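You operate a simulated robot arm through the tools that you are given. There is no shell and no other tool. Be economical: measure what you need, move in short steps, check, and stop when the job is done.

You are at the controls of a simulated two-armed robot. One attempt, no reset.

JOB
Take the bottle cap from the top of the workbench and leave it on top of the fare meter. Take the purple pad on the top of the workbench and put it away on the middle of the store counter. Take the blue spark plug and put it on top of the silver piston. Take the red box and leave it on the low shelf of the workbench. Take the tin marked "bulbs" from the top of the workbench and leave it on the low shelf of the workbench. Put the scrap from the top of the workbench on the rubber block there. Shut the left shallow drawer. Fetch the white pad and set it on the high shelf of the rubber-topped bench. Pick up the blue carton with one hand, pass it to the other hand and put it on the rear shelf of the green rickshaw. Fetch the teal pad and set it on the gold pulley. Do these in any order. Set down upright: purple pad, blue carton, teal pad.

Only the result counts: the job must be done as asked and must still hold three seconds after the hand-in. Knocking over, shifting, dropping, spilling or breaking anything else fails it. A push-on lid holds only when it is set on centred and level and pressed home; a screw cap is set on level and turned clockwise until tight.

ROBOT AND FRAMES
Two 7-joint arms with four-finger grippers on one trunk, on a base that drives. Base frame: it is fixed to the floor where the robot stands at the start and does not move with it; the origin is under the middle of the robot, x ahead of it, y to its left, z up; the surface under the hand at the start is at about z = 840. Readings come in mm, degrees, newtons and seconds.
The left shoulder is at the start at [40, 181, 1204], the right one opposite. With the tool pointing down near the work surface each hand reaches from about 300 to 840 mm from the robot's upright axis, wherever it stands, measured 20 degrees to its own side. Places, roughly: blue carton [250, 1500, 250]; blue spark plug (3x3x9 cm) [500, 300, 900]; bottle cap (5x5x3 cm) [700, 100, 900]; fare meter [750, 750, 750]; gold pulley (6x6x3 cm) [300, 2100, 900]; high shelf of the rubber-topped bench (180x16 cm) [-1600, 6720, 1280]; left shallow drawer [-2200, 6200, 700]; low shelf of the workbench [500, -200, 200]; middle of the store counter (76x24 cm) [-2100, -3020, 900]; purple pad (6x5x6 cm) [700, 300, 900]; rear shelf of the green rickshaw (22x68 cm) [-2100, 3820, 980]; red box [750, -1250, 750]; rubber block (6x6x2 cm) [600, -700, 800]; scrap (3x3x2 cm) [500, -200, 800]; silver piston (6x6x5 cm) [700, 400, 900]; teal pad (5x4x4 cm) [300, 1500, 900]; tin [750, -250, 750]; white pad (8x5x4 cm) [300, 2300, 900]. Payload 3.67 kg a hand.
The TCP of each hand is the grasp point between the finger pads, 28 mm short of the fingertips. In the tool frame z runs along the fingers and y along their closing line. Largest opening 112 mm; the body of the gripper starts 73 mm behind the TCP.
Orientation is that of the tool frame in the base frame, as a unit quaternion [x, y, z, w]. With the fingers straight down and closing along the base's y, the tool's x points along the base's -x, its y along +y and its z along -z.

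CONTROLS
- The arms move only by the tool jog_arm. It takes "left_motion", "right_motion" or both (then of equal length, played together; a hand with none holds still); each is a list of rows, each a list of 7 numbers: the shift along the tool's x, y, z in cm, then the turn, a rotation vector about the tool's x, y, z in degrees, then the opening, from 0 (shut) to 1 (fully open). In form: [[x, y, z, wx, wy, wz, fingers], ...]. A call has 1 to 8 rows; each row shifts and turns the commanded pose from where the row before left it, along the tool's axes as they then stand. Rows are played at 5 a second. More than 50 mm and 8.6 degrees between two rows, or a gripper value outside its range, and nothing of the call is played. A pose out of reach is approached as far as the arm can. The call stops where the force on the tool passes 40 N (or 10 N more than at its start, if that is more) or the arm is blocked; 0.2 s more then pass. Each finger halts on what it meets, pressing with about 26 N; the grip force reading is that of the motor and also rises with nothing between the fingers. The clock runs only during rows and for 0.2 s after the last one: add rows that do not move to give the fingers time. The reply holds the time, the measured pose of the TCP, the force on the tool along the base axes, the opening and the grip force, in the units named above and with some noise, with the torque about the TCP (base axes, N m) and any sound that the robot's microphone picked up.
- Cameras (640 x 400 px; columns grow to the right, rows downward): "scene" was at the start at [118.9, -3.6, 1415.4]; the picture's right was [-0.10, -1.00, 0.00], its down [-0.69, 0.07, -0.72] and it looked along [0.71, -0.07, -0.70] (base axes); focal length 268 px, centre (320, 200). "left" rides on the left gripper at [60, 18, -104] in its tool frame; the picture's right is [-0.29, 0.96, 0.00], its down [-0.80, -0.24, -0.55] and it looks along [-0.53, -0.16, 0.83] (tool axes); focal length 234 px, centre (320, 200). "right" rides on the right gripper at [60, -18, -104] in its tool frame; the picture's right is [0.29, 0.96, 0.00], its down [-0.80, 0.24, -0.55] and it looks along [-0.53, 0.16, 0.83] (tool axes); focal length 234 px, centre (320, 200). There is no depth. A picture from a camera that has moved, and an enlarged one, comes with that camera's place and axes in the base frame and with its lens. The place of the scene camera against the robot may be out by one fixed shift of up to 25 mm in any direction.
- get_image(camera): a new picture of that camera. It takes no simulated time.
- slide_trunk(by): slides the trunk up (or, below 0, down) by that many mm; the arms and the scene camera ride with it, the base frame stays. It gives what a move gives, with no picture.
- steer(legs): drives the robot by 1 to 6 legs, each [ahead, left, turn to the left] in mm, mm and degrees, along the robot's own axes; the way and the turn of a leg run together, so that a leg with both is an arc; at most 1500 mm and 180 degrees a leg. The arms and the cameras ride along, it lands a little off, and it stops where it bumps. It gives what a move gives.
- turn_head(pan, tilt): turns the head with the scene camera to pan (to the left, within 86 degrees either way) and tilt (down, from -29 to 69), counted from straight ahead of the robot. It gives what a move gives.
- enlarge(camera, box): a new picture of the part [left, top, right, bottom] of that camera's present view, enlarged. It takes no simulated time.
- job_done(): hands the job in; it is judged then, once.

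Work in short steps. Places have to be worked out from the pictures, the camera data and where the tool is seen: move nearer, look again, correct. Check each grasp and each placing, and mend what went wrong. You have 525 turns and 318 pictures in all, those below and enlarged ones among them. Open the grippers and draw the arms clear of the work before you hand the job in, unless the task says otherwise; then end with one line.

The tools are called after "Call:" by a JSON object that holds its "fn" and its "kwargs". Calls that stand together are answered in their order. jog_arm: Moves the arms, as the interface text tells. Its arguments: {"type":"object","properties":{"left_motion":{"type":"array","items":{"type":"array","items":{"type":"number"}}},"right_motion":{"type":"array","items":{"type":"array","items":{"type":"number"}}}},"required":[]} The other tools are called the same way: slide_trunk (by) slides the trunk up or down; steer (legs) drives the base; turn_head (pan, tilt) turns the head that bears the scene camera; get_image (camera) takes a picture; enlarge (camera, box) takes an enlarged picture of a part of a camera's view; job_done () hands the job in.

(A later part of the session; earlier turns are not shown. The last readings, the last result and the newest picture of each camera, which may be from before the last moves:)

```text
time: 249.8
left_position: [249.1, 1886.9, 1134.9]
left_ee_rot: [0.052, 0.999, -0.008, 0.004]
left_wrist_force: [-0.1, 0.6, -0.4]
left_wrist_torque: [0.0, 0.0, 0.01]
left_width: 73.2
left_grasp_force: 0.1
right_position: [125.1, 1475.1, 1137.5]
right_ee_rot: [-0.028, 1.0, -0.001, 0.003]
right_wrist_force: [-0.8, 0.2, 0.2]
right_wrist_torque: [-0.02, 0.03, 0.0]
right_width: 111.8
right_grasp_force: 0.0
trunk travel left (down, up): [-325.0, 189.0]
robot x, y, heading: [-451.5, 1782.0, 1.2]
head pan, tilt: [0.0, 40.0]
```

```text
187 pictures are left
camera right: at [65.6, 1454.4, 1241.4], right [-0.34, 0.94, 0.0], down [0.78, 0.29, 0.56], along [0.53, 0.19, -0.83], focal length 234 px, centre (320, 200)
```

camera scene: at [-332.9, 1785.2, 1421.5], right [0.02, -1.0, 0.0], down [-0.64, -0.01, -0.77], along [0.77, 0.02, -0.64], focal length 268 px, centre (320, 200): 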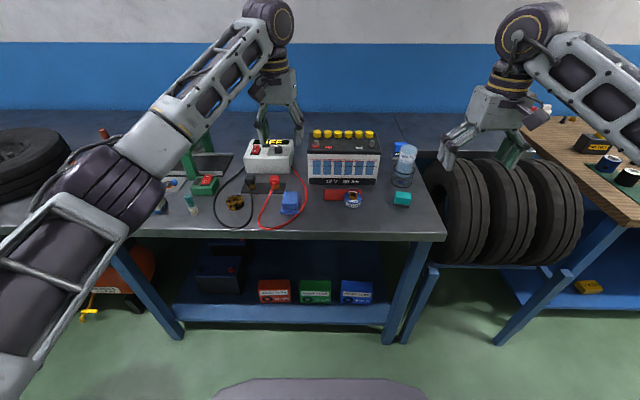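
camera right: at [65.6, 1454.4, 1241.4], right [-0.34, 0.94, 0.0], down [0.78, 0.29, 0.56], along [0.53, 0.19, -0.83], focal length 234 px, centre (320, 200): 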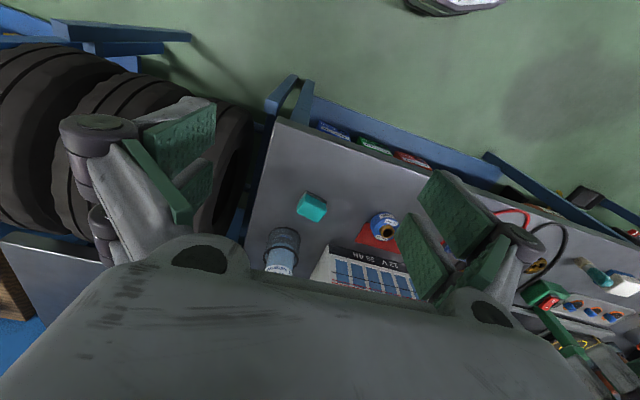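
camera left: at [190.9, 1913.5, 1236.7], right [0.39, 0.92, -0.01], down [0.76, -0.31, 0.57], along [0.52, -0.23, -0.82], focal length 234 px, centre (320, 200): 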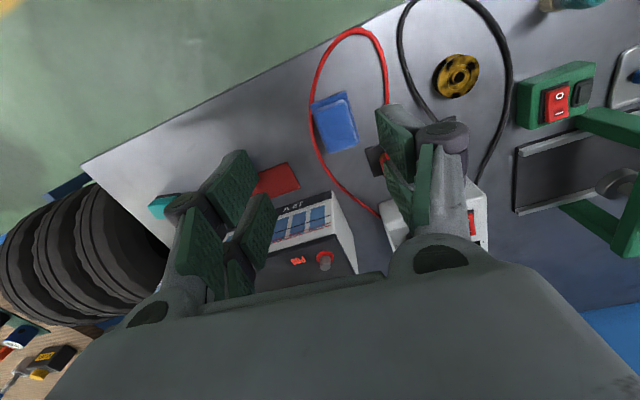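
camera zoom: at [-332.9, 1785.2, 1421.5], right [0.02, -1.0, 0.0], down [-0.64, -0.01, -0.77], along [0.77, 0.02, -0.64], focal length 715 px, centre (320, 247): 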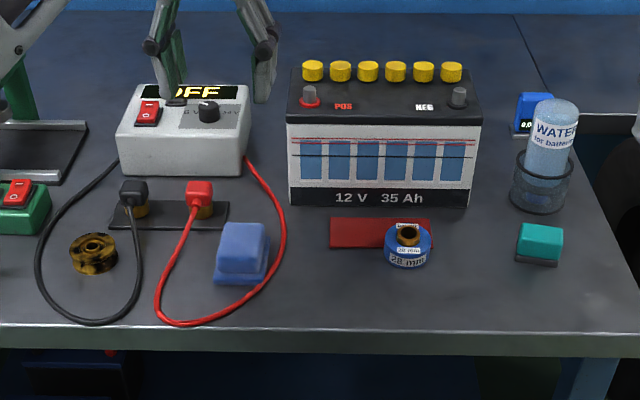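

Teal pad ≈[277,1530], gold pulley ≈[290,2049]. Bring the right hand above the teal pad for a closer look.

Call:
{"fn": "jog_arm", "kwargs": {"right_motion": [[-3.6, 1.3, 2.2, 0, 0, 0, 0.8], [-3.6, 1.3, 2.2, 0, 0, 0, 0.8], [-3.6, 1.3, 2.2, 0, 0, 0, 0.8], [-3.6, 1.3, 2.2, 0, 0, 0, 0.8], [0, 0, 0, 0, 0, 0, 0.8]]}}

Call:
{"fn": "get_image", "kwargs": {"camera": "right"}}

```text
time: 250.9
left_position: [248.2, 1886.6, 1136.2]
left_ee_rot: [0.053, 0.999, -0.008, 0.005]
left_wrist_force: [0.2, -0.8, -0.3]
left_wrist_torque: [0.01, 0.0, -0.02]
left_width: 73.0
left_grasp_force: 0.0
right_position: [267.5, 1534.7, 1049.9]
right_ee_rot: [-0.027, 1.0, -0.002, 0.003]
right_wrist_force: [-0.4, -0.5, 1.2]
right_wrist_torque: [0.02, -0.02, -0.03]
right_width: 89.4
right_grasp_force: 0.1
trunk travel left (down, up): [-325.0, 189.0]
robot x, y, heading: [-453.6, 1776.8, 1.1]
head pan, tilt: [0.0, 40.0]
```

```text
186 pictures are left
camera right: at [207.3, 1513.6, 1154.6], right [-0.34, 0.94, 0.0], down [0.78, 0.28, 0.56], along [0.53, 0.19, -0.83], focal length 234 px, centre (320, 200)
```

right: 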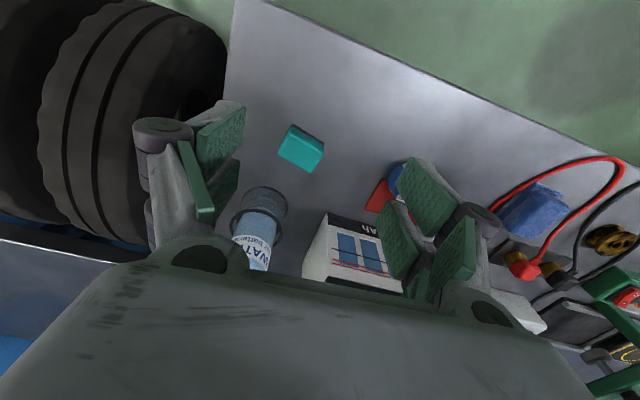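

Table is ~840 high; teal is at ≈[322,1530]. Drive 70 mm closer, lower the hand and look.

Call:
{"fn": "steer", "kwargs": {"legs": [[60, 0, -1]]}}

Call:
{"fn": "jog_arm", "kwargs": {"right_motion": [[0, 0, 3, 0, 0, 0, 0.8], [0, 0, 3, 0, 0, 0, 0.8], [0, 0, 2, 0, 0, 0, 0.8], [0, 0, 0, 0, 0, 0, 0.8]]}}

Call:
{"fn": "get_image", "kwargs": {"camera": "right"}}

Call:
{"fn": "enlarge", "kwargs": {"camera": "scene", "box": [340, 100, 540, 260]}}

```text
time: 251.9
left_position: [309.9, 1875.5, 1135.0]
left_ee_rot: [0.061, 0.998, -0.008, 0.005]
left_wrist_force: [-0.1, -0.1, -0.2]
left_wrist_torque: [0.0, 0.01, 0.02]
left_width: 72.8
left_grasp_force: 0.1
right_position: [323.4, 1524.7, 1051.2]
right_ee_rot: [-0.019, 1.0, -0.002, 0.003]
right_wrist_force: [-0.5, 0.1, 0.1]
right_wrist_torque: [0.03, -0.01, 0.0]
right_width: 89.7
right_grasp_force: 0.0
trunk travel left (down, up): [-325.0, 189.0]
robot x, y, heading: [-394.9, 1780.5, 0.1]
head pan, tilt: [0.0, 40.0]
```

```text
time: 252.9
left_position: [309.1, 1875.5, 1135.1]
left_ee_rot: [0.06, 0.998, -0.009, 0.005]
left_wrist_force: [-0.4, 0.4, -1.1]
left_wrist_torque: [-0.02, -0.06, -0.01]
left_width: 72.9
left_grasp_force: 0.1
right_position: [322.7, 1523.8, 972.2]
right_ee_rot: [-0.019, 1.0, -0.001, 0.003]
right_wrist_force: [-0.5, -0.6, -0.9]
right_wrist_torque: [0.01, 0.0, 0.02]
right_width: 89.4
right_grasp_force: 0.1
trunk travel left (down, up): [-325.0, 189.0]
robot x, y, heading: [-397.0, 1779.0, 0.5]
head pan, tilt: [0.0, 40.0]
```

```text
185 pictures are left
camera right: at [262.6, 1503.9, 1074.7], right [-0.32, 0.95, -0.01], down [0.78, 0.27, 0.56], along [0.53, 0.18, -0.83], focal length 234 px, centre (320, 200)
```

right: 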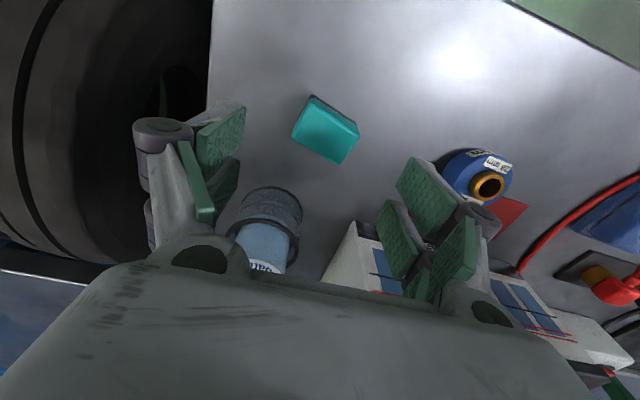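

```text
2.50 times, centred on (440, 180) of scene
camera zoom: at [-274.1, 1784.3, 1421.5], right [0.0, -1.0, 0.0], down [-0.64, 0.0, -0.77], along [0.77, 0.0, -0.64], focal length 670 px, centre (20, 250)
```

zoom: 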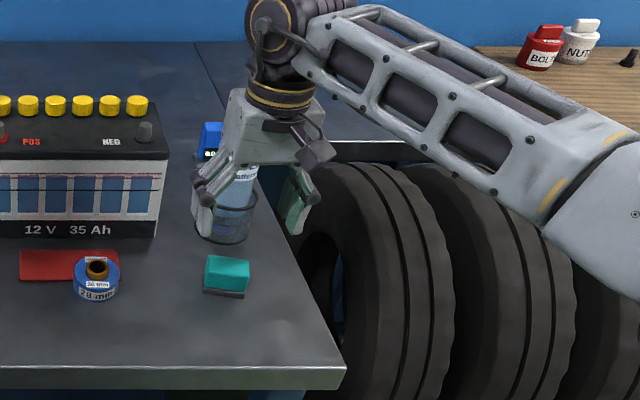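

Teal centre ≈[320,1528], top ≈880, yaw ≈−13°. Rotate and descend.

Call:
{"fn": "jog_arm", "kwargs": {"right_motion": [[0.3, 0.5, 2, 0, 0, 7.5, 0.8], [0, 0, 2, 0, 0, 7.5, 0.8], [0, 0, 2.5, 0, 0, 0, 0.8], [0, 0, 1, 0, 0, 0, 0.8], [0, 0, 0, 0, 0, 0, 0.8]]}}

Call:
{"fn": "get_image", "kwargs": {"camera": "right"}}

Call:
{"fn": "enlarge", "kwargs": {"camera": "scene", "box": [340, 100, 500, 240]}}

```text
time: 254.1
left_position: [311.4, 1874.8, 1134.7]
left_ee_rot: [0.06, 0.998, -0.007, 0.004]
left_wrist_force: [-0.1, 0.1, -0.5]
left_wrist_torque: [0.03, -0.01, -0.01]
left_width: 72.8
left_grasp_force: 0.1
right_position: [320.9, 1528.0, 896.7]
right_ee_rot: [0.111, 0.994, -0.002, 0.004]
right_wrist_force: [1.7, -0.5, -0.1]
right_wrist_torque: [-0.01, 0.0, 0.0]
right_width: 89.6
right_grasp_force: 0.1
trunk travel left (down, up): [-325.0, 189.0]
robot x, y, heading: [-394.7, 1781.0, 0.2]
head pan, tilt: [0.0, 40.0]
```

```text
183 pictures are left
camera right: at [258.2, 1524.8, 999.5], right [-0.07, 1.0, 0.0], down [0.83, 0.06, 0.56], along [0.56, 0.04, -0.83], focal length 234 px, centre (320, 200)
```

right: 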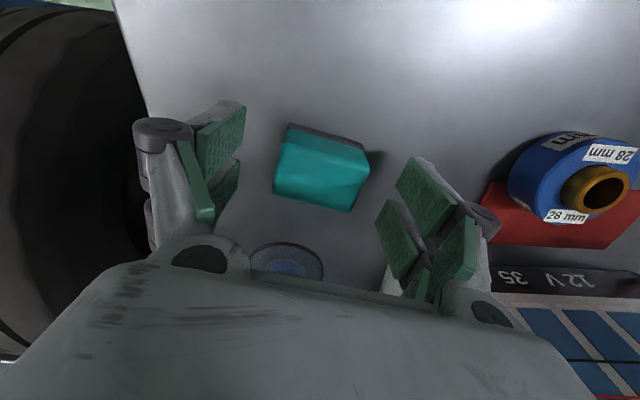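

```text
2.86 times, centred on (420, 170) of scene
camera zoom: at [-272.8, 1784.3, 1421.4], right [0.0, -1.0, 0.0], down [-0.64, 0.0, -0.77], along [0.77, 0.0, -0.64], focal length 766 px, centre (34, 286)
```

zoom: 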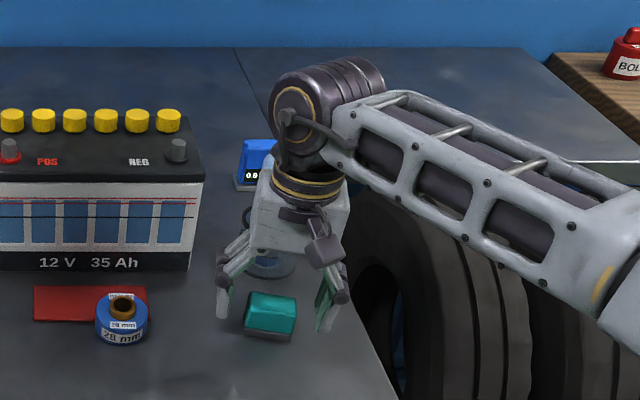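

Aligned. Descend 20 mm, close, lift.

Call:
{"fn": "jog_arm", "kwargs": {"right_motion": [[0, 0.1, 1.0, 0, 0, 0, 0.8], [0, 0, 1.0, 0, 0, 0, 0.8], [0, 0, 0, 0, 0, 0, 0.25], [0, 0, 0, 0, 0, 0, 0.25], [0, 0, 0, 0, 0, 0, 0.25], [0, 0, 0, 0, 0, 0, 0.25]]}}

Call:
{"fn": "jog_arm", "kwargs": {"right_motion": [[0, 0, -2, 0, 0, 0, 0.25], [0, 0, -4, 0, 0, 0, 0.25], [0, 0, -4, 0, 0, 0, 0.25], [0, 0, -4, 0, 0, 0, 0.25], [0, 0, -4, 0, 0, 0, 0.25], [0, 0, 0, 0, 0, 0, 0.25]]}}

Call:
{"fn": "get_image", "kwargs": {"camera": "right"}}

```text
time: 255.5
left_position: [311.2, 1875.5, 1136.1]
left_ee_rot: [0.06, 0.998, -0.009, 0.005]
left_wrist_force: [0.1, -0.8, 0.4]
left_wrist_torque: [0.0, 0.01, 0.04]
left_width: 72.8
left_grasp_force: 0.0
right_position: [321.8, 1530.0, 876.4]
right_ee_rot: [0.112, 0.994, -0.001, 0.005]
right_wrist_force: [2.3, 0.9, 9.4]
right_wrist_torque: [0.25, 0.02, -0.08]
right_width: 49.6
right_grasp_force: 25.6
trunk travel left (down, up): [-325.0, 189.0]
robot x, y, heading: [-396.0, 1780.2, 0.3]
head pan, tilt: [0.0, 40.0]
```

```text
time: 256.9
left_position: [312.4, 1875.1, 1133.7]
left_ee_rot: [0.06, 0.998, -0.008, 0.004]
left_wrist_force: [0.8, 0.0, -0.7]
left_wrist_torque: [-0.01, 0.03, 0.0]
left_width: 72.8
left_grasp_force: 0.0
right_position: [322.6, 1529.9, 1054.4]
right_ee_rot: [0.111, 0.994, -0.001, 0.003]
right_wrist_force: [-1.3, -0.4, -0.9]
right_wrist_torque: [-0.01, 0.03, -0.01]
right_width: 49.4
right_grasp_force: 25.7
trunk travel left (down, up): [-325.0, 189.0]
robot x, y, heading: [-394.1, 1777.0, 0.4]
head pan, tilt: [0.0, 40.0]
```

```text
181 pictures are left
camera right: at [259.3, 1525.7, 1156.6], right [-0.07, 1.0, 0.0], down [0.83, 0.06, 0.56], along [0.56, 0.04, -0.83], focal length 234 px, centre (320, 200)
```

right: 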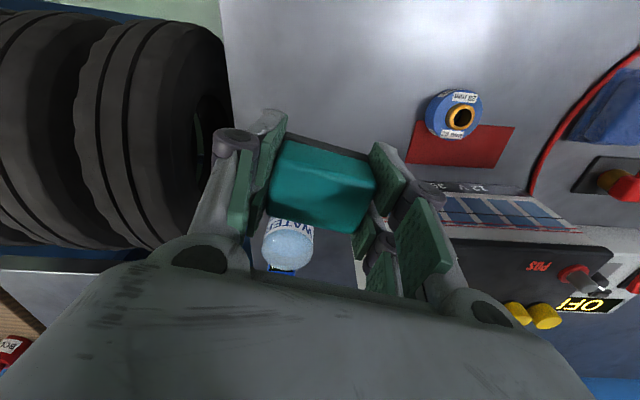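

Teal pad held. Before moving left, raise both hands and look at what is on the left part of the bench.

Call:
{"fn": "jog_arm", "kwargs": {"left_motion": [[2, 0, -4, 0, 0, 0, 0.7], [2, 0, -4, 0, 0, 0, 0.7], [2, 0, -2, 0, 0, 0, 0.7], [0, 0, 0, 0, 0, 0, 0.7]], "right_motion": [[0, 0, -4, 0, 0, 0, 0.25], [0, 0, -3, 0, 0, 0, 0.25], [0, 0, 0, 0, 0, 0, 0.25], [0, 0, 0, 0, 0, 0, 0.25]]}}

Call:
{"fn": "turn_head", "kwargs": {"pan": 40, "tilt": 35}}

Call:
{"fn": "get_image", "kwargs": {"camera": "scene"}}

```text
time: 257.9
left_position: [250.4, 1885.3, 1233.4]
left_ee_rot: [0.06, 0.998, -0.009, 0.003]
left_wrist_force: [0.5, -0.9, 0.2]
left_wrist_torque: [0.0, 0.02, 0.0]
left_width: 78.3
left_grasp_force: 0.1
right_position: [320.9, 1532.5, 1124.3]
right_ee_rot: [0.111, 0.994, -0.001, 0.002]
right_wrist_force: [-0.1, -0.3, -1.2]
right_wrist_torque: [-0.02, -0.02, 0.0]
right_width: 49.4
right_grasp_force: 26.1
trunk travel left (down, up): [-325.0, 189.0]
robot x, y, heading: [-392.9, 1779.9, 0.4]
head pan, tilt: [0.0, 40.0]
```

```text
time: 259.0
left_position: [248.4, 1886.1, 1233.1]
left_ee_rot: [0.061, 0.998, -0.009, 0.004]
left_wrist_force: [-1.0, 0.4, 0.2]
left_wrist_torque: [0.02, 0.0, 0.0]
left_width: 78.5
left_grasp_force: 0.1
right_position: [320.5, 1531.8, 1125.0]
right_ee_rot: [0.111, 0.994, -0.002, 0.002]
right_wrist_force: [0.8, -0.3, -0.2]
right_wrist_torque: [0.01, -0.02, -0.03]
right_width: 49.3
right_grasp_force: 25.7
trunk travel left (down, up): [-325.0, 189.0]
robot x, y, heading: [-393.2, 1780.2, 0.1]
head pan, tilt: [40.0, 35.0]
```

```text
180 pictures are left
camera scene: at [-290.5, 1840.7, 1429.0], right [0.65, -0.76, 0.0], down [-0.44, -0.37, -0.82], along [0.63, 0.53, -0.57], focal length 268 px, centre (320, 200)
```

scene: 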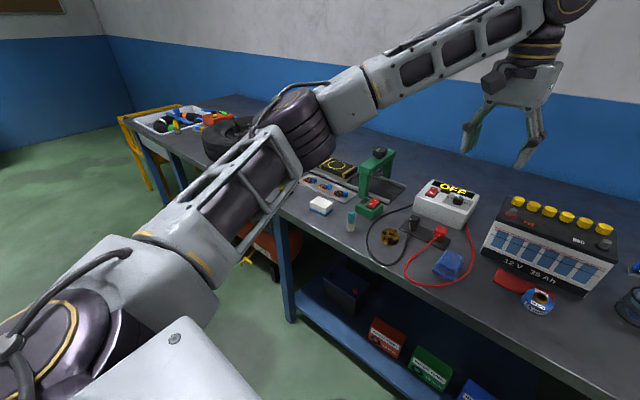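

Green press tops at ~1080; hands are high enough. Drive left 470 mm to bring the right hand near the pulley.

Call:
{"fn": "steer", "kwargs": {"legs": [[-20, 470, 0]]}}

Call:
{"fn": "turn_head", "kwargs": {"pan": 0, "tilt": 40}}

Call:
{"fn": "get_image", "kwargs": {"camera": "scene"}}

Call:
{"fn": "get_image", "kwargs": {"camera": "right"}}

```text
time: 261.9
left_position: [225.6, 2359.5, 1232.5]
left_ee_rot: [0.057, 0.998, -0.008, 0.004]
left_wrist_force: [0.0, 0.7, -0.4]
left_wrist_torque: [0.02, -0.02, -0.02]
left_width: 78.2
left_grasp_force: 0.1
right_position: [298.0, 2006.3, 1124.6]
right_ee_rot: [0.107, 0.994, -0.002, 0.003]
right_wrist_force: [0.4, 0.5, -0.7]
right_wrist_torque: [-0.01, 0.01, 0.05]
right_width: 49.4
right_grasp_force: 26.8
trunk travel left (down, up): [-325.0, 189.0]
robot x, y, heading: [-419.9, 2251.5, 0.7]
head pan, tilt: [40.0, 35.0]
```

```text
time: 262.9
left_position: [224.7, 2359.6, 1233.3]
left_ee_rot: [0.057, 0.998, -0.009, 0.004]
left_wrist_force: [0.0, 0.4, 1.1]
left_wrist_torque: [0.02, -0.01, 0.0]
left_width: 78.4
left_grasp_force: 0.1
right_position: [297.3, 2007.3, 1123.1]
right_ee_rot: [0.109, 0.994, 0.0, 0.003]
right_wrist_force: [0.4, -0.5, -0.4]
right_wrist_torque: [0.04, 0.01, 0.0]
right_width: 49.4
right_grasp_force: 25.7
trunk travel left (down, up): [-325.0, 189.0]
robot x, y, heading: [-420.0, 2250.8, 0.7]
head pan, tilt: [0.0, 40.0]
```

```text
179 pictures are left
camera scene: at [-297.1, 2254.1, 1421.4], right [0.01, -1.0, 0.0], down [-0.64, -0.01, -0.77], along [0.77, 0.01, -0.64], focal length 268 px, centre (320, 200)
```

scene: 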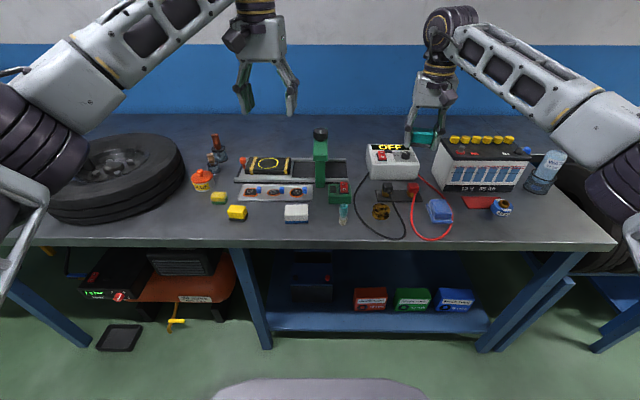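

```text
178 pictures are left
camera right: at [234.2, 2002.2, 1227.0], right [-0.08, 1.0, 0.0], down [0.83, 0.06, 0.56], along [0.56, 0.04, -0.83], focal length 234 px, centre (320, 200)
```

right: 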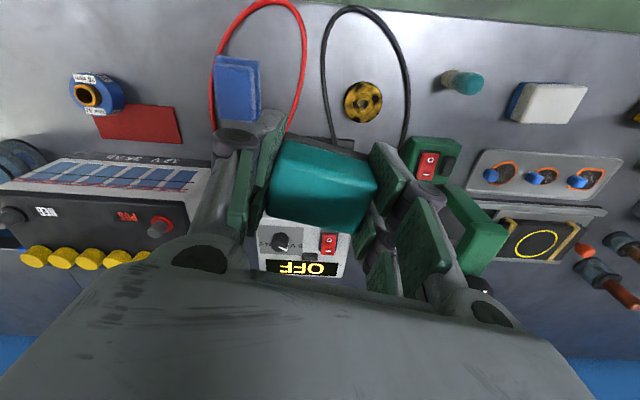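

Pulley centre ≈[299,2068]. Move over it and look.

Call:
{"fn": "jog_arm", "kwargs": {"right_motion": [[0.55, 3, 1.5, 0, 0, 0, 0.25], [0.55, 3, 1.5, 0, 0, 0, 0.25], [0, 0, 4, 0, 0, 0, 0.25], [0, 0, 4, 0, 0, 0, 0.25], [0, 0, 3, 0, 0, 0, 0.25], [0, 0, 0, 0, 0, 0, 0.25]]}}

Call:
{"fn": "get_image", "kwargs": {"camera": "right"}}

Call:
{"fn": "enlarge", "kwargs": {"camera": "scene", "box": [300, 130, 480, 250]}}

```text
time: 264.3
left_position: [225.3, 2359.6, 1233.6]
left_ee_rot: [0.056, 0.998, -0.007, 0.004]
left_wrist_force: [-0.2, -1.0, 0.3]
left_wrist_torque: [0.0, 0.02, 0.0]
left_width: 78.4
left_grasp_force: 0.1
right_position: [297.4, 2066.1, 985.6]
right_ee_rot: [0.108, 0.994, -0.001, 0.003]
right_wrist_force: [-0.4, -0.2, -0.1]
right_wrist_torque: [0.0, 0.01, 0.02]
right_width: 49.4
right_grasp_force: 26.3
trunk travel left (down, up): [-325.0, 189.0]
robot x, y, heading: [-418.9, 2249.4, 0.7]
head pan, tilt: [0.0, 40.0]
```

```text
177 pictures are left
camera right: at [233.8, 2061.9, 1087.4], right [-0.08, 1.0, 0.0], down [0.83, 0.06, 0.56], along [0.56, 0.04, -0.83], focal length 234 px, centre (320, 200)
```

right: 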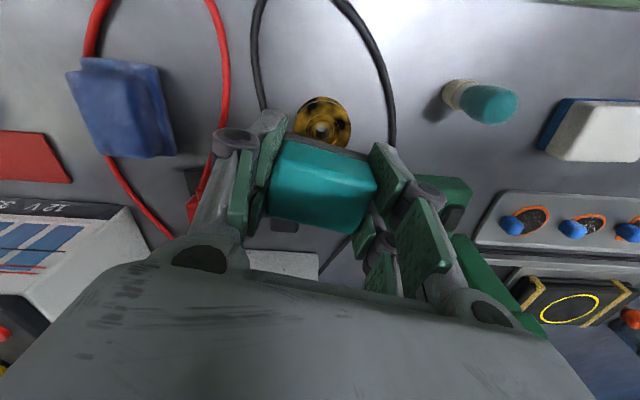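

```text
3.33 times, centred on (390, 190) of scene
camera zoom: at [-297.4, 2253.9, 1421.5], right [0.01, -1.0, 0.0], down [-0.64, -0.01, -0.77], along [0.77, 0.01, -0.64], focal length 894 px, centre (87, 233)
```

zoom: 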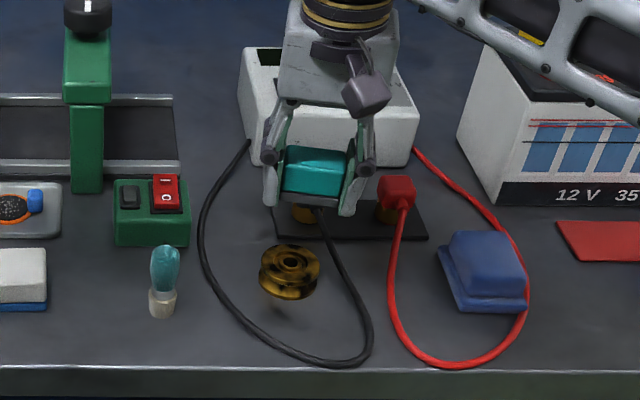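

Nearly aligned (shift −4 mm x). Lower to just above the pulley.

Call:
{"fn": "jog_arm", "kwargs": {"right_motion": [[0.4, 0.2, 3, 0, 0, 0, 0.25], [0, 0, 3, 0, 0, 0, 0.25], [0, 0, 0.5, 0, 0, 0, 0.25], [0, 0, 0, 0, 0, 0, 0.25]]}}

Call:
{"fn": "enlarge", "kwargs": {"camera": "scene", "box": [330, 150, 450, 240]}}

Call:
{"fn": "enlarge", "kwargs": {"camera": "right", "box": [240, 90, 400, 210]}}

```text
time: 265.3
left_position: [224.4, 2358.3, 1233.6]
left_ee_rot: [0.056, 0.998, -0.008, 0.004]
left_wrist_force: [-0.1, -0.5, 0.3]
left_wrist_torque: [0.01, 0.02, -0.02]
left_width: 78.4
left_grasp_force: 0.1
right_position: [297.6, 2069.9, 919.6]
right_ee_rot: [0.107, 0.994, 0.0, 0.002]
right_wrist_force: [-0.9, -0.7, 0.2]
right_wrist_torque: [-0.02, -0.04, 0.0]
right_width: 49.6
right_grasp_force: 25.9
trunk travel left (down, up): [-325.0, 189.0]
robot x, y, heading: [-421.9, 2242.9, 0.8]
head pan, tilt: [0.0, 40.0]
```

```text
4.44 times, centred on (390, 195) of scene
camera zoom: at [-297.0, 2254.0, 1421.4], right [0.01, -1.0, 0.0], down [-0.64, -0.01, -0.77], along [0.77, 0.01, -0.64], focal length 1192 px, centre (9, 222)
```

zoom: 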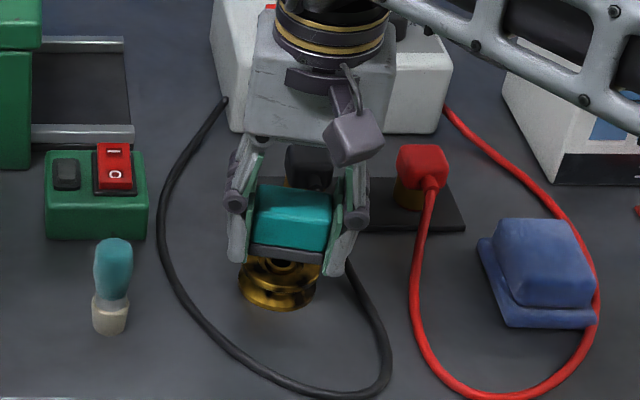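

```text
3.33 times, centred on (320, 150) of right
camera zoom: at [233.4, 2064.7, 1022.7], right [-0.08, 1.0, 0.0], down [0.83, 0.06, 0.56], along [0.56, 0.04, -0.83], focal length 781 px, centre (320, 367)
```

zoom: 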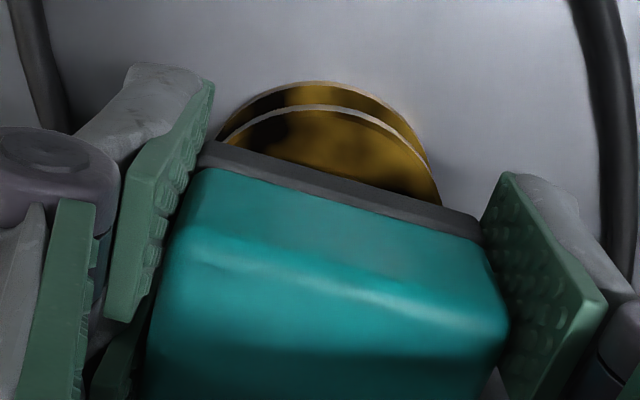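

Aligned within a few mm. Lower to contact.

Call:
{"fn": "jog_arm", "kwargs": {"right_motion": [[0.1, 0, 0.4, 0, 0, 0, 0.25], [0, 0, 0.4, 0, 0, 0, 0.25], [0, 0, 0.2, 0, 0, 0, 0.25], [0, 0, 0.2, 0, 0, 0, 0.25], [0, 0, 0, 0, 0, 0, 0.25]]}}

```text
time: 266.5
left_position: [224.5, 2358.1, 1232.8]
left_ee_rot: [0.055, 0.998, -0.007, 0.004]
left_wrist_force: [0.6, 0.5, -0.3]
left_wrist_torque: [0.03, -0.02, 0.02]
left_width: 78.4
left_grasp_force: 0.1
right_position: [296.5, 2071.0, 906.5]
right_ee_rot: [0.108, 0.994, -0.001, 0.003]
right_wrist_force: [-0.2, 1.6, -0.6]
right_wrist_torque: [0.03, 0.0, -0.03]
right_width: 49.4
right_grasp_force: 25.7
trunk travel left (down, up): [-325.0, 189.0]
robot x, y, heading: [-420.0, 2249.9, 0.6]
head pan, tilt: [0.0, 40.0]
```

Call:
{"fn": "jog_arm", "kwargs": {"right_motion": [[0.2, 0, 0.2, 0, 0, 0, 0.25], [0, 0, 0.2, 0, 0, 0, 0.25], [0, 0, 0.2, 0, 0, 0, 0.25], [0, 0, 0, 0, 0, 0, 0.25]]}}

Call:
{"fn": "enlarge", "kwargs": {"camera": "scene", "box": [330, 150, 450, 240]}}

```text
time: 267.5
left_position: [224.2, 2359.1, 1234.0]
left_ee_rot: [0.057, 0.998, -0.008, 0.004]
left_wrist_force: [-0.5, 0.4, 0.1]
left_wrist_torque: [-0.01, -0.02, 0.0]
left_width: 78.4
left_grasp_force: 0.0
right_position: [295.9, 2070.1, 902.0]
right_ee_rot: [0.108, 0.994, 0.0, 0.004]
right_wrist_force: [-0.2, 0.7, 0.1]
right_wrist_torque: [0.0, 0.03, 0.01]
right_width: 49.3
right_grasp_force: 26.0
trunk travel left (down, up): [-325.0, 189.0]
robot x, y, heading: [-420.4, 2245.9, 0.6]
head pan, tilt: [0.0, 40.0]
```

```text
4.44 times, centred on (390, 195) of scene
camera zoom: at [-297.2, 2254.1, 1421.4], right [0.01, -1.0, 0.0], down [-0.64, -0.01, -0.77], along [0.77, 0.01, -0.64], focal length 1192 px, centre (9, 222)
```

zoom: 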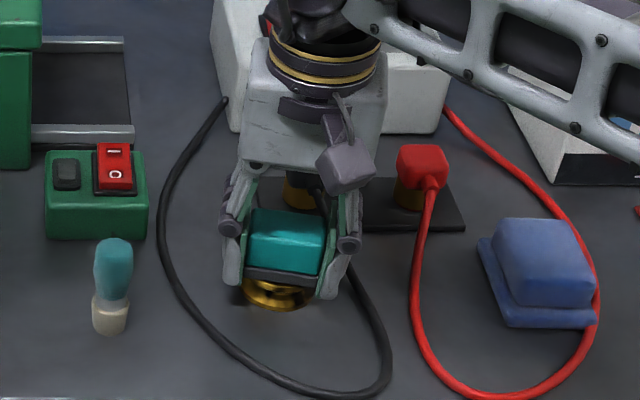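

Call:
{"fn": "jog_arm", "kwargs": {"right_motion": [[0, 0, 0.2, 0, 0, 0, 0.25], [0, 0, 0.2, 0, 0, 0, 0.25], [0, 0, 0.2, 0, 0, 0, 0.25], [0, 0, 0, 0, 0, 0, 0.25]]}}

```text
time: 268.5
left_position: [221.3, 2360.0, 1235.4]
left_ee_rot: [0.056, 0.998, -0.008, 0.005]
left_wrist_force: [-0.1, -0.3, -0.1]
left_wrist_torque: [0.03, -0.02, -0.02]
left_width: 78.8
left_grasp_force: 0.1
right_position: [295.3, 2070.8, 899.7]
right_ee_rot: [0.107, 0.994, 0.001, 0.006]
right_wrist_force: [7.6, -2.6, 34.9]
right_wrist_torque: [-0.25, -0.23, 0.02]
right_width: 49.2
right_grasp_force: 26.2
trunk travel left (down, up): [-325.0, 189.0]
robot x, y, heading: [-419.6, 2245.2, 0.8]
head pan, tilt: [0.0, 40.0]
```

Contact on the pulley. Ease up and release.

Call:
{"fn": "jog_arm", "kwargs": {"right_motion": [[0, 0, -0.3, 0, 0, 0, 0.3], [0, 0, 0, 0, 0, 0, 0.47], [0, 0, 0, 0, 0, 0, 0.6], [0, 0, 0, 0, 0, 0, 0.7], [0, 0, 0, 0, 0, 0, 0.7], [0, 0, -3, 0, 0, 0, 0.7], [0, 0, -4, 0, 0, 0, 0.7], [0, 0, -4, 0, 0, 0, 0.7]]}}

Call:
{"fn": "enlarge", "kwargs": {"camera": "scene", "box": [330, 150, 450, 240]}}

Call:
{"fn": "get_image", "kwargs": {"camera": "right"}}

```text
time: 270.3
left_position: [223.9, 2360.0, 1232.7]
left_ee_rot: [0.057, 0.998, -0.009, 0.005]
left_wrist_force: [-0.7, -0.5, 0.7]
left_wrist_torque: [0.0, -0.01, -0.01]
left_width: 78.7
left_grasp_force: 0.0
right_position: [293.7, 2072.4, 1005.9]
right_ee_rot: [0.108, 0.994, -0.002, 0.002]
right_wrist_force: [-0.4, 1.1, 0.0]
right_wrist_torque: [0.0, -0.01, -0.02]
right_width: 78.8
right_grasp_force: 0.1
trunk travel left (down, up): [-325.0, 189.0]
robot x, y, heading: [-419.2, 2247.2, 0.6]
head pan, tilt: [0.0, 40.0]
```

```text
4.44 times, centred on (390, 195) of scene
camera zoom: at [-297.5, 2254.5, 1421.5], right [0.01, -1.0, 0.0], down [-0.64, -0.01, -0.77], along [0.77, 0.01, -0.64], focal length 1192 px, centre (9, 222)
```

zoom: 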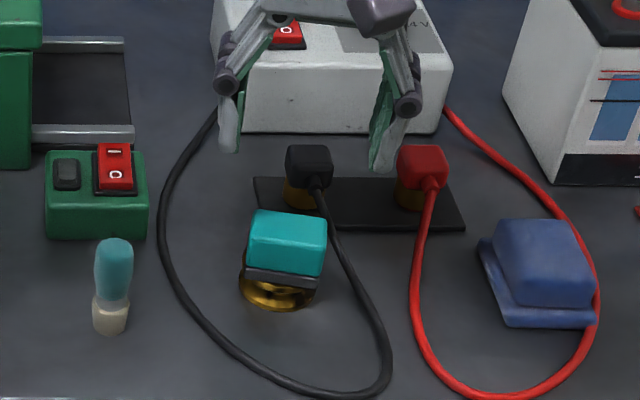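

```text
171 pictures are left
camera right: at [230.4, 2067.5, 1108.9], right [-0.08, 1.0, 0.0], down [0.83, 0.07, 0.56], along [0.56, 0.04, -0.83], focal length 234 px, centre (320, 200)
```

right: 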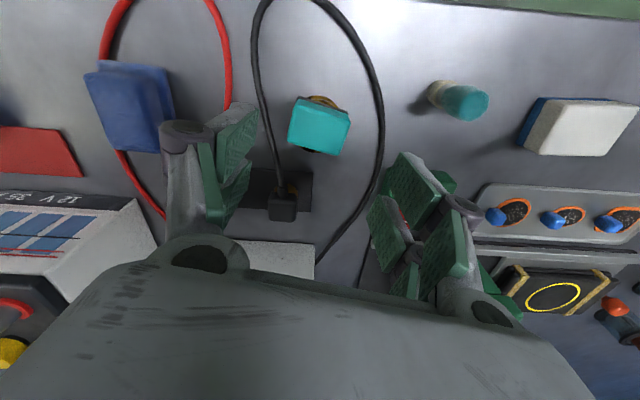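

Teal pad sits on the pulley. Next the white pad ≈[277,2323]: raise right hand, bring the left over it.

Call:
{"fn": "jog_arm", "kwargs": {"left_motion": [[-1.1, -0.57, 3.5, 0, 0, 0, 0.9], [-1.1, -0.57, 3.5, 0, 0, 0, 0.9], [-1.1, -0.57, 3.5, 0, 0, 0, 0.9], [-1.1, -0.57, 3.5, 0, 0, 0, 0.9], [-1.1, -0.57, 3.5, 0, 0, 0, 0.9], [0, 0, 0, 0, 0, 0, 0.9]], "right_motion": [[0, -1, -4, 0, 0, 0, 0.7], [0, -1, -4, 0, 0, 0, 0.7], [0, -1, -3, 0, 0, 0, 0.7], [0, 0, 0, 0, 0, 0, 0.7], [0, 0, 0, 0, 0, 0, 0.7], [0, 0, 0, 0, 0, 0, 0.7]]}}

Call:
{"fn": "get_image", "kwargs": {"camera": "left"}}

Call:
{"fn": "enlarge", "kwargs": {"camera": "scene", "box": [210, 140, 370, 250]}}

```text
time: 271.7
left_position: [275.1, 2322.5, 1061.9]
left_ee_rot: [0.057, 0.998, -0.009, 0.005]
left_wrist_force: [-0.5, 0.2, -0.4]
left_wrist_torque: [0.01, 0.0, 0.01]
left_width: 101.2
left_grasp_force: 0.1
right_position: [287.2, 2042.0, 1118.1]
right_ee_rot: [0.107, 0.994, -0.001, 0.003]
right_wrist_force: [-0.6, -0.4, -0.3]
right_wrist_torque: [-0.04, 0.0, -0.01]
right_width: 78.2
right_grasp_force: 0.1
trunk travel left (down, up): [-325.0, 189.0]
robot x, y, heading: [-417.4, 2248.2, 0.7]
head pan, tilt: [0.0, 40.0]
```

```text
170 pictures are left
camera left: at [217.4, 2349.2, 1163.4], right [0.39, 0.92, -0.01], down [0.76, -0.32, 0.57], along [0.52, -0.23, -0.82], focal length 234 px, centre (320, 200)
```

left: 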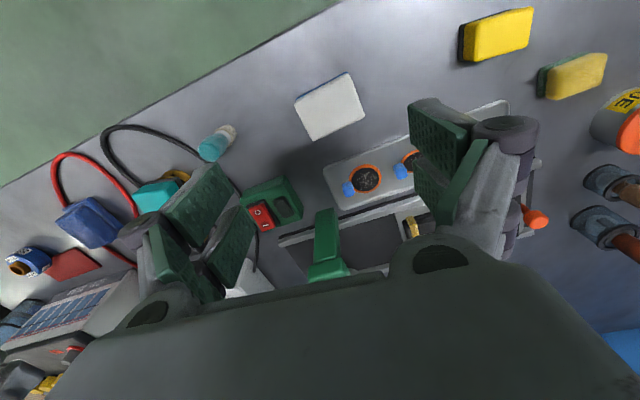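

```text
3.64 times, centred on (290, 195) of scene
camera zoom: at [-297.9, 2254.3, 1421.5], right [0.01, -1.0, 0.0], down [-0.64, -0.01, -0.77], along [0.77, 0.01, -0.64], focal length 975 px, centre (429, 218)
```

zoom: 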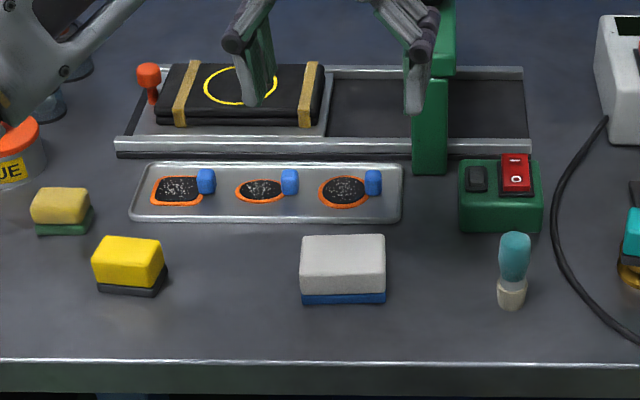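

White pad centre ≈[280,2332], long side along y (~80 mm). Straighten yaw, open fully, descend partway and check.

Call:
{"fn": "jog_arm", "kwargs": {"left_motion": [[0, 0, 0, 0, 0, -6.5, 1], [-0.5, 0.95, 4, 0, 0, 0, 1], [0, 0, 4, 0, 0, 0, 1], [0, 0, 4, 0, 0, 0, 1], [0, 0, 0, 0, 0, 0, 1]]}}

Call:
{"fn": "get_image", "kwargs": {"camera": "left"}}

```text
time: 272.9
left_position: [286.9, 2329.9, 940.9]
left_ee_rot: [0.0, 1.0, -0.01, 0.004]
left_wrist_force: [0.1, -1.0, -0.8]
left_wrist_torque: [-0.05, 0.01, 0.01]
left_width: 111.7
left_grasp_force: 0.1
right_position: [288.7, 2041.5, 1118.5]
right_ee_rot: [0.107, 0.994, -0.001, 0.004]
right_wrist_force: [0.2, 0.8, 0.4]
right_wrist_torque: [0.02, 0.02, -0.03]
right_width: 78.3
right_grasp_force: 0.1
trunk travel left (down, up): [-325.0, 189.0]
robot x, y, heading: [-418.8, 2250.8, 0.4]
head pan, tilt: [0.0, 40.0]
```

```text
168 pictures are left
camera left: at [226.1, 2350.0, 1043.4], right [0.29, 0.96, -0.01], down [0.79, -0.23, 0.56], along [0.54, -0.17, -0.83], focal length 234 px, centre (320, 200)
```

left: 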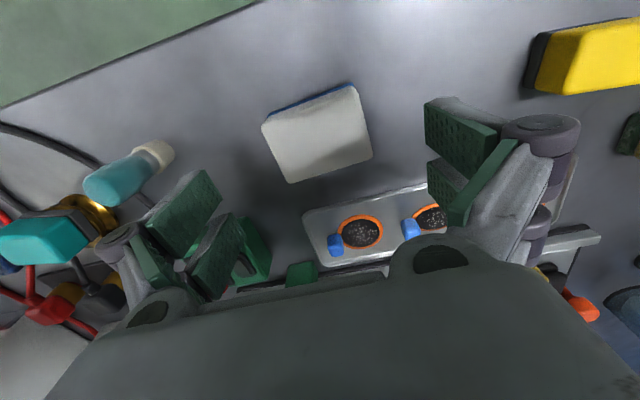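

Shift 9 mm back in x and descend to grip height, then close.

Call:
{"fn": "jog_arm", "kwargs": {"left_motion": [[0.85, 0.2, 2, 0, 0, 0, 1], [0, 0, 2.5, 0, 0, 0, 1], [0, 0, 1.4, 0, 0, 0, 1], [0, 0, 0, 0, 0, 0, 0.6], [0, 0, 0, 0, 0, 0, 0.6], [0, 0, 0, 0, 0, 0, 0.6], [0, 0, 0, 0, 0, 0, 0.6]]}}

Call:
{"fn": "jog_arm", "kwargs": {"left_motion": [[0, 0, -2, 0, 0, 0, 0.6], [0, 0, -4, 0, 0, 0, 0.6], [0, 0, -4, 0, 0, 0, 0.6], [0, 0, -4, 0, 0, 0, 0.6], [0, 0, -4, 0, 0, 0, 0.6], [0, 0, -4, 0, 0, 0, 0.6], [0, 0, 0, 0, 0, 0, 0.6]]}}

Call:
{"fn": "get_image", "kwargs": {"camera": "left"}}

```text
time: 274.5
left_position: [275.4, 2332.8, 881.6]
left_ee_rot: [0.0, 1.0, -0.009, 0.003]
left_wrist_force: [0.8, 0.6, 1.9]
left_wrist_torque: [-0.06, -0.07, 0.02]
left_width: 69.6
left_grasp_force: 26.5
right_position: [286.8, 2042.2, 1118.4]
right_ee_rot: [0.107, 0.994, -0.002, 0.004]
right_wrist_force: [-0.5, -0.1, -0.3]
right_wrist_torque: [-0.01, -0.02, 0.0]
right_width: 78.2
right_grasp_force: 0.0
trunk travel left (down, up): [-325.0, 189.0]
robot x, y, heading: [-418.1, 2250.8, 0.9]
head pan, tilt: [0.0, 40.0]
```

```text
time: 276.1
left_position: [276.4, 2334.6, 1098.6]
left_ee_rot: [0.0, 1.0, -0.008, 0.004]
left_wrist_force: [0.5, 0.1, -1.4]
left_wrist_torque: [-0.02, -0.01, 0.04]
left_width: 69.5
left_grasp_force: 26.2
right_position: [288.8, 2041.4, 1117.9]
right_ee_rot: [0.107, 0.994, -0.001, 0.003]
right_wrist_force: [-0.5, -0.2, -0.4]
right_wrist_torque: [0.01, 0.02, 0.02]
right_width: 78.4
right_grasp_force: 0.2
trunk travel left (down, up): [-325.0, 189.0]
robot x, y, heading: [-419.8, 2248.1, 0.8]
head pan, tilt: [0.0, 40.0]
```

```text
167 pictures are left
camera left: at [214.6, 2354.7, 1201.0], right [0.29, 0.96, -0.01], down [0.79, -0.23, 0.56], along [0.54, -0.17, -0.83], focal length 234 px, centre (320, 200)
```

left: 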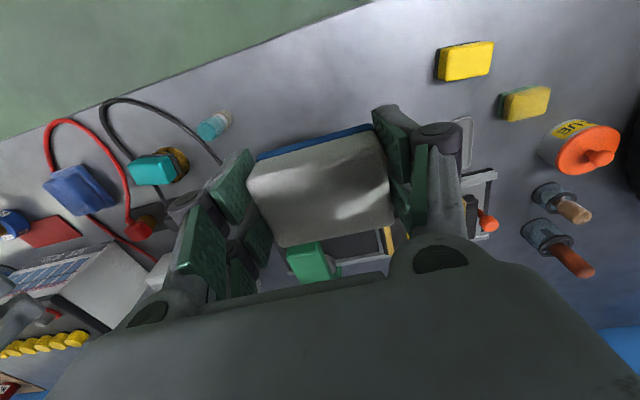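

White pad held. Back away, turn left to face +y and look down the room.

Call:
{"fn": "steer", "kwargs": {"legs": [[-750, 0, 0], [0, 0, 90]]}}

Call:
{"fn": "turn_head", "kwargs": {"pan": 0, "tilt": 15}}

Call:
{"fn": "get_image", "kwargs": {"camera": "scene"}}

```text
time: 284.5
left_position: [-1245.4, 2930.3, 1097.9]
left_ee_rot: [-0.699, 0.715, -0.003, 0.009]
left_wrist_force: [-0.1, -0.2, -0.9]
left_wrist_torque: [-0.04, 0.0, 0.02]
left_width: 69.8
left_grasp_force: 25.9
right_position: [-951.6, 2937.7, 1117.2]
right_ee_rot: [-0.619, 0.785, 0.001, 0.002]
right_wrist_force: [0.1, 0.5, -0.5]
right_wrist_torque: [0.04, 0.03, -0.03]
right_width: 78.8
right_grasp_force: 0.1
trunk travel left (down, up): [-325.0, 189.0]
robot x, y, heading: [-1173.6, 2235.5, 89.3]
head pan, tilt: [0.0, 40.0]
```

```text
time: 285.4
left_position: [-1243.8, 2930.9, 1099.7]
left_ee_rot: [-0.7, 0.714, -0.005, 0.007]
left_wrist_force: [1.1, -0.2, -1.1]
left_wrist_torque: [-0.01, 0.02, -0.05]
left_width: 69.8
left_grasp_force: 26.1
right_position: [-952.1, 2937.6, 1118.2]
right_ee_rot: [-0.619, 0.785, 0.0, 0.003]
right_wrist_force: [-0.1, 0.7, -0.3]
right_wrist_torque: [-0.03, 0.01, 0.01]
right_width: 78.3
right_grasp_force: 0.1
trunk travel left (down, up): [-325.0, 189.0]
robot x, y, heading: [-1174.7, 2235.3, 89.4]
head pan, tilt: [0.0, 15.0]
```

```text
166 pictures are left
camera scene: at [-1156.0, 2352.4, 1460.9], right [1.0, -0.01, 0.0], down [0.0, -0.26, -0.97], along [0.01, 0.97, -0.26], focal length 268 px, centre (320, 200)
```

scene: 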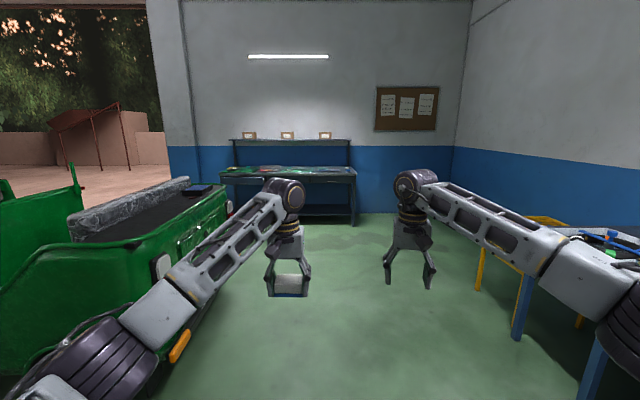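

Corridor is clear. Drive forward 1500 mm, slightly right of the rickshaw.

Call:
{"fn": "steer", "kwargs": {"legs": [[1400, -120, 0]]}}

Call:
{"fn": "steer", "kwargs": {"legs": [[1100, 0, 0.7]]}}

Call:
{"fn": "get_image", "kwargs": {"camera": "scene"}}

```text
time: 292.8
left_position: [-1139.3, 4371.4, 1098.0]
left_ee_rot: [0.707, -0.707, 0.004, -0.009]
left_wrist_force: [0.6, -0.1, -1.0]
left_wrist_torque: [-0.03, 0.02, 0.03]
left_width: 69.4
left_grasp_force: 25.9
right_position: [-847.0, 4385.7, 1117.7]
right_ee_rot: [-0.627, 0.779, 0.001, 0.003]
right_wrist_force: [0.3, -0.1, -0.3]
right_wrist_torque: [-0.01, -0.03, 0.02]
right_width: 78.5
right_grasp_force: 0.2
trunk travel left (down, up): [-325.0, 189.0]
robot x, y, heading: [-1056.5, 3677.7, 90.8]
head pan, tilt: [0.0, 15.0]
```

```text
time: 298.4
left_position: [-1190.3, 5435.3, 1099.1]
left_ee_rot: [0.717, -0.697, 0.004, -0.009]
left_wrist_force: [1.0, -0.3, -1.1]
left_wrist_torque: [-0.02, -0.01, -0.03]
left_width: 69.3
left_grasp_force: 26.1
right_position: [-897.2, 5456.8, 1117.7]
right_ee_rot: [-0.637, 0.771, 0.001, 0.003]
right_wrist_force: [0.2, 0.4, -0.3]
right_wrist_torque: [0.0, 0.0, 0.02]
right_width: 78.4
right_grasp_force: 0.0
trunk travel left (down, up): [-325.0, 189.0]
robot x, y, heading: [-1084.4, 4742.1, 92.4]
head pan, tilt: [0.0, 15.0]
```

```text
165 pictures are left
camera scene: at [-1071.4, 4861.1, 1461.0], right [1.0, 0.04, 0.0], down [0.01, -0.26, -0.97], along [-0.04, 0.96, -0.26], focal length 268 px, centre (320, 200)
```

scene: 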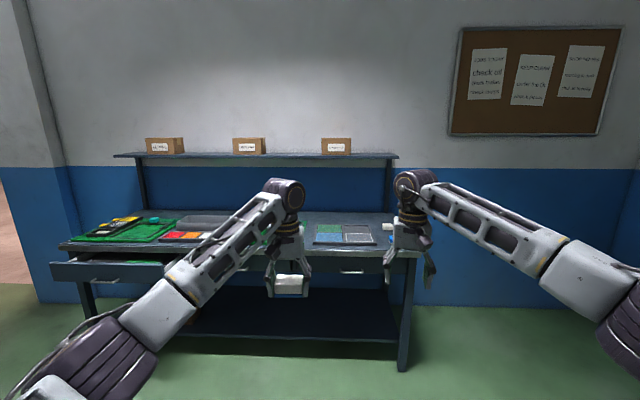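

The high shelf (z≈1280) has free space between its second and third boxes (x≈−1340). Raise the trunk and drive closer.

Call:
{"fn": "slide_trunk", "kwargs": {"by": 180}}

Call:
{"fn": "steer", "kwargs": {"legs": [[0, 120, -2.4], [700, 0, 0]]}}

Call:
{"fn": "turn_head", "kwargs": {"pan": 0, "tilt": 30}}

Call:
{"fn": "get_image", "kwargs": {"camera": "scene"}}

```text
time: 300.4
left_position: [-1189.2, 5435.2, 1279.3]
left_ee_rot: [0.718, -0.696, 0.003, -0.008]
left_wrist_force: [0.3, -0.3, -0.4]
left_wrist_torque: [0.0, -0.04, -0.01]
left_width: 69.2
left_grasp_force: 26.0
right_position: [-897.6, 5456.6, 1298.1]
right_ee_rot: [-0.638, 0.77, 0.001, 0.002]
right_wrist_force: [-1.0, 0.1, 0.1]
right_wrist_torque: [-0.02, -0.01, -0.01]
right_width: 78.4
right_grasp_force: 0.1
trunk travel left (down, up): [-505.0, 9.0]
robot x, y, heading: [-1083.6, 4742.0, 92.4]
head pan, tilt: [0.0, 15.0]
```

```text
time: 305.1
left_position: [-1283.3, 6122.2, 1279.8]
left_ee_rot: [-0.703, 0.711, -0.003, 0.01]
left_wrist_force: [-1.0, 0.0, -0.7]
left_wrist_torque: [0.0, 0.04, 0.01]
left_width: 69.7
left_grasp_force: 26.0
right_position: [-990.3, 6131.7, 1298.9]
right_ee_rot: [-0.622, 0.783, 0.001, 0.003]
right_wrist_force: [0.4, -1.0, 0.1]
right_wrist_torque: [0.03, -0.02, 0.02]
right_width: 78.6
right_grasp_force: 0.0
trunk travel left (down, up): [-505.0, 9.0]
robot x, y, heading: [-1203.8, 5426.6, 90.0]
head pan, tilt: [0.0, 15.0]
```

```text
time: 305.9
left_position: [-1282.8, 6123.8, 1279.6]
left_ee_rot: [-0.703, 0.711, -0.004, 0.009]
left_wrist_force: [0.1, 1.2, -0.3]
left_wrist_torque: [0.02, -0.01, -0.03]
left_width: 69.6
left_grasp_force: 26.2
right_position: [-989.6, 6133.5, 1298.5]
right_ee_rot: [-0.622, 0.783, 0.002, 0.003]
right_wrist_force: [0.8, 0.5, -0.3]
right_wrist_torque: [0.04, 0.0, 0.03]
right_width: 78.2
right_grasp_force: 0.0
trunk travel left (down, up): [-505.0, 9.0]
robot x, y, heading: [-1208.2, 5425.1, 89.9]
head pan, tilt: [0.0, 30.0]
```

```text
164 pictures are left
camera scene: at [-1189.4, 5543.5, 1617.2], right [1.0, 0.0, 0.0], down [0.0, -0.5, -0.87], along [0.0, 0.87, -0.5], focal length 268 px, centre (320, 200)
```

scene: 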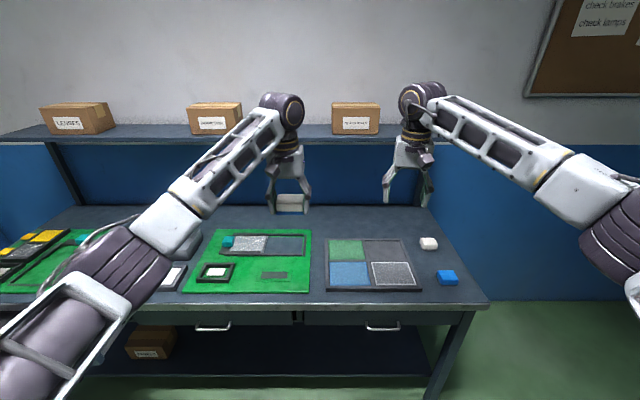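

Bench front edge is at y≈6190, shelf front ≈6650. Raise the left hand above shelf level, shift it toward x −1340, and drive to y≈5890.

Call:
{"fn": "jog_arm", "kwargs": {"left_motion": [[0, 1, -4, 0, 0, 0, 0.6], [0, 2, -3, 0, 0, 0, 0.6], [0, 2.5, -2, 0, 0, 0, 0.6], [0, 0, 0, 0, 0, 0, 0.6]]}}

Call:
{"fn": "steer", "kwargs": {"legs": [[440, 0, 0]]}}

Call:
{"fn": "get_image", "kwargs": {"camera": "left"}}

Call:
{"fn": "turn_head", "kwargs": {"pan": 10, "tilt": 25}}

Call:
{"fn": "get_image", "kwargs": {"camera": "scene"}}

```text
time: 306.9
left_position: [-1338.0, 6125.3, 1368.8]
left_ee_rot: [-0.702, 0.712, -0.004, 0.009]
left_wrist_force: [0.4, -0.1, -0.1]
left_wrist_torque: [0.0, -0.01, -0.01]
left_width: 69.7
left_grasp_force: 26.3
right_position: [-989.8, 6132.8, 1297.9]
right_ee_rot: [-0.622, 0.783, 0.001, 0.002]
right_wrist_force: [0.2, 0.4, -0.1]
right_wrist_torque: [-0.05, 0.05, 0.02]
right_width: 78.4
right_grasp_force: 0.2
trunk travel left (down, up): [-505.0, 9.0]
robot x, y, heading: [-1207.5, 5424.0, 90.0]
head pan, tilt: [0.0, 30.0]
```

```text
time: 309.6
left_position: [-1331.4, 6554.9, 1369.0]
left_ee_rot: [-0.7, 0.714, -0.003, 0.009]
left_wrist_force: [-0.8, -0.6, 0.3]
left_wrist_torque: [-0.02, 0.04, 0.0]
left_width: 69.6
left_grasp_force: 25.9
right_position: [-983.6, 6561.0, 1299.1]
right_ee_rot: [-0.62, 0.785, 0.001, 0.003]
right_wrist_force: [0.2, 0.0, 0.9]
right_wrist_torque: [0.02, -0.04, -0.02]
right_width: 78.1
right_grasp_force: 0.1
trunk travel left (down, up): [-505.0, 9.0]
robot x, y, heading: [-1206.1, 5858.4, 89.5]
head pan, tilt: [0.0, 30.0]
```

```text
163 pictures are left
camera left: at [-1353.2, 6495.4, 1471.8], right [-0.95, 0.31, -0.01], down [0.25, 0.79, 0.57], along [0.18, 0.53, -0.82], focal length 234 px, centre (320, 200)
```

left: 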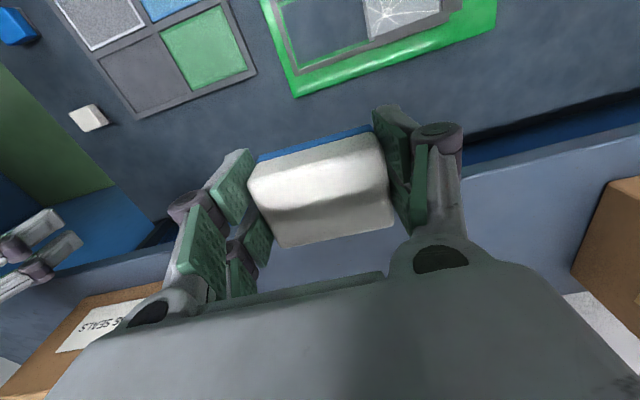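

```text
time: 310.3
left_position: [-1333.2, 6555.7, 1368.6]
left_ee_rot: [-0.7, 0.714, -0.004, 0.008]
left_wrist_force: [0.9, -0.5, 0.3]
left_wrist_torque: [0.01, -0.01, -0.01]
left_width: 69.6
left_grasp_force: 25.8
right_position: [-983.6, 6561.6, 1296.9]
right_ee_rot: [-0.619, 0.785, 0.001, 0.002]
right_wrist_force: [-0.7, 0.2, -0.4]
right_wrist_torque: [-0.03, 0.0, -0.03]
right_width: 78.7
right_grasp_force: 0.0
trunk travel left (down, up): [-505.0, 9.0]
robot x, y, heading: [-1203.3, 5856.5, 89.5]
head pan, tilt: [10.0, 25.0]
```

```text
162 pictures are left
camera scene: at [-1202.8, 5974.0, 1625.1], right [0.99, 0.17, 0.0], down [0.07, -0.42, -0.91], along [-0.15, 0.89, -0.42], focal length 268 px, centre (320, 200)
```

scene: 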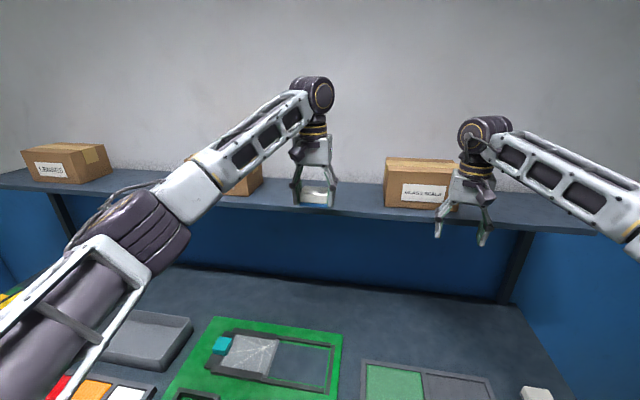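

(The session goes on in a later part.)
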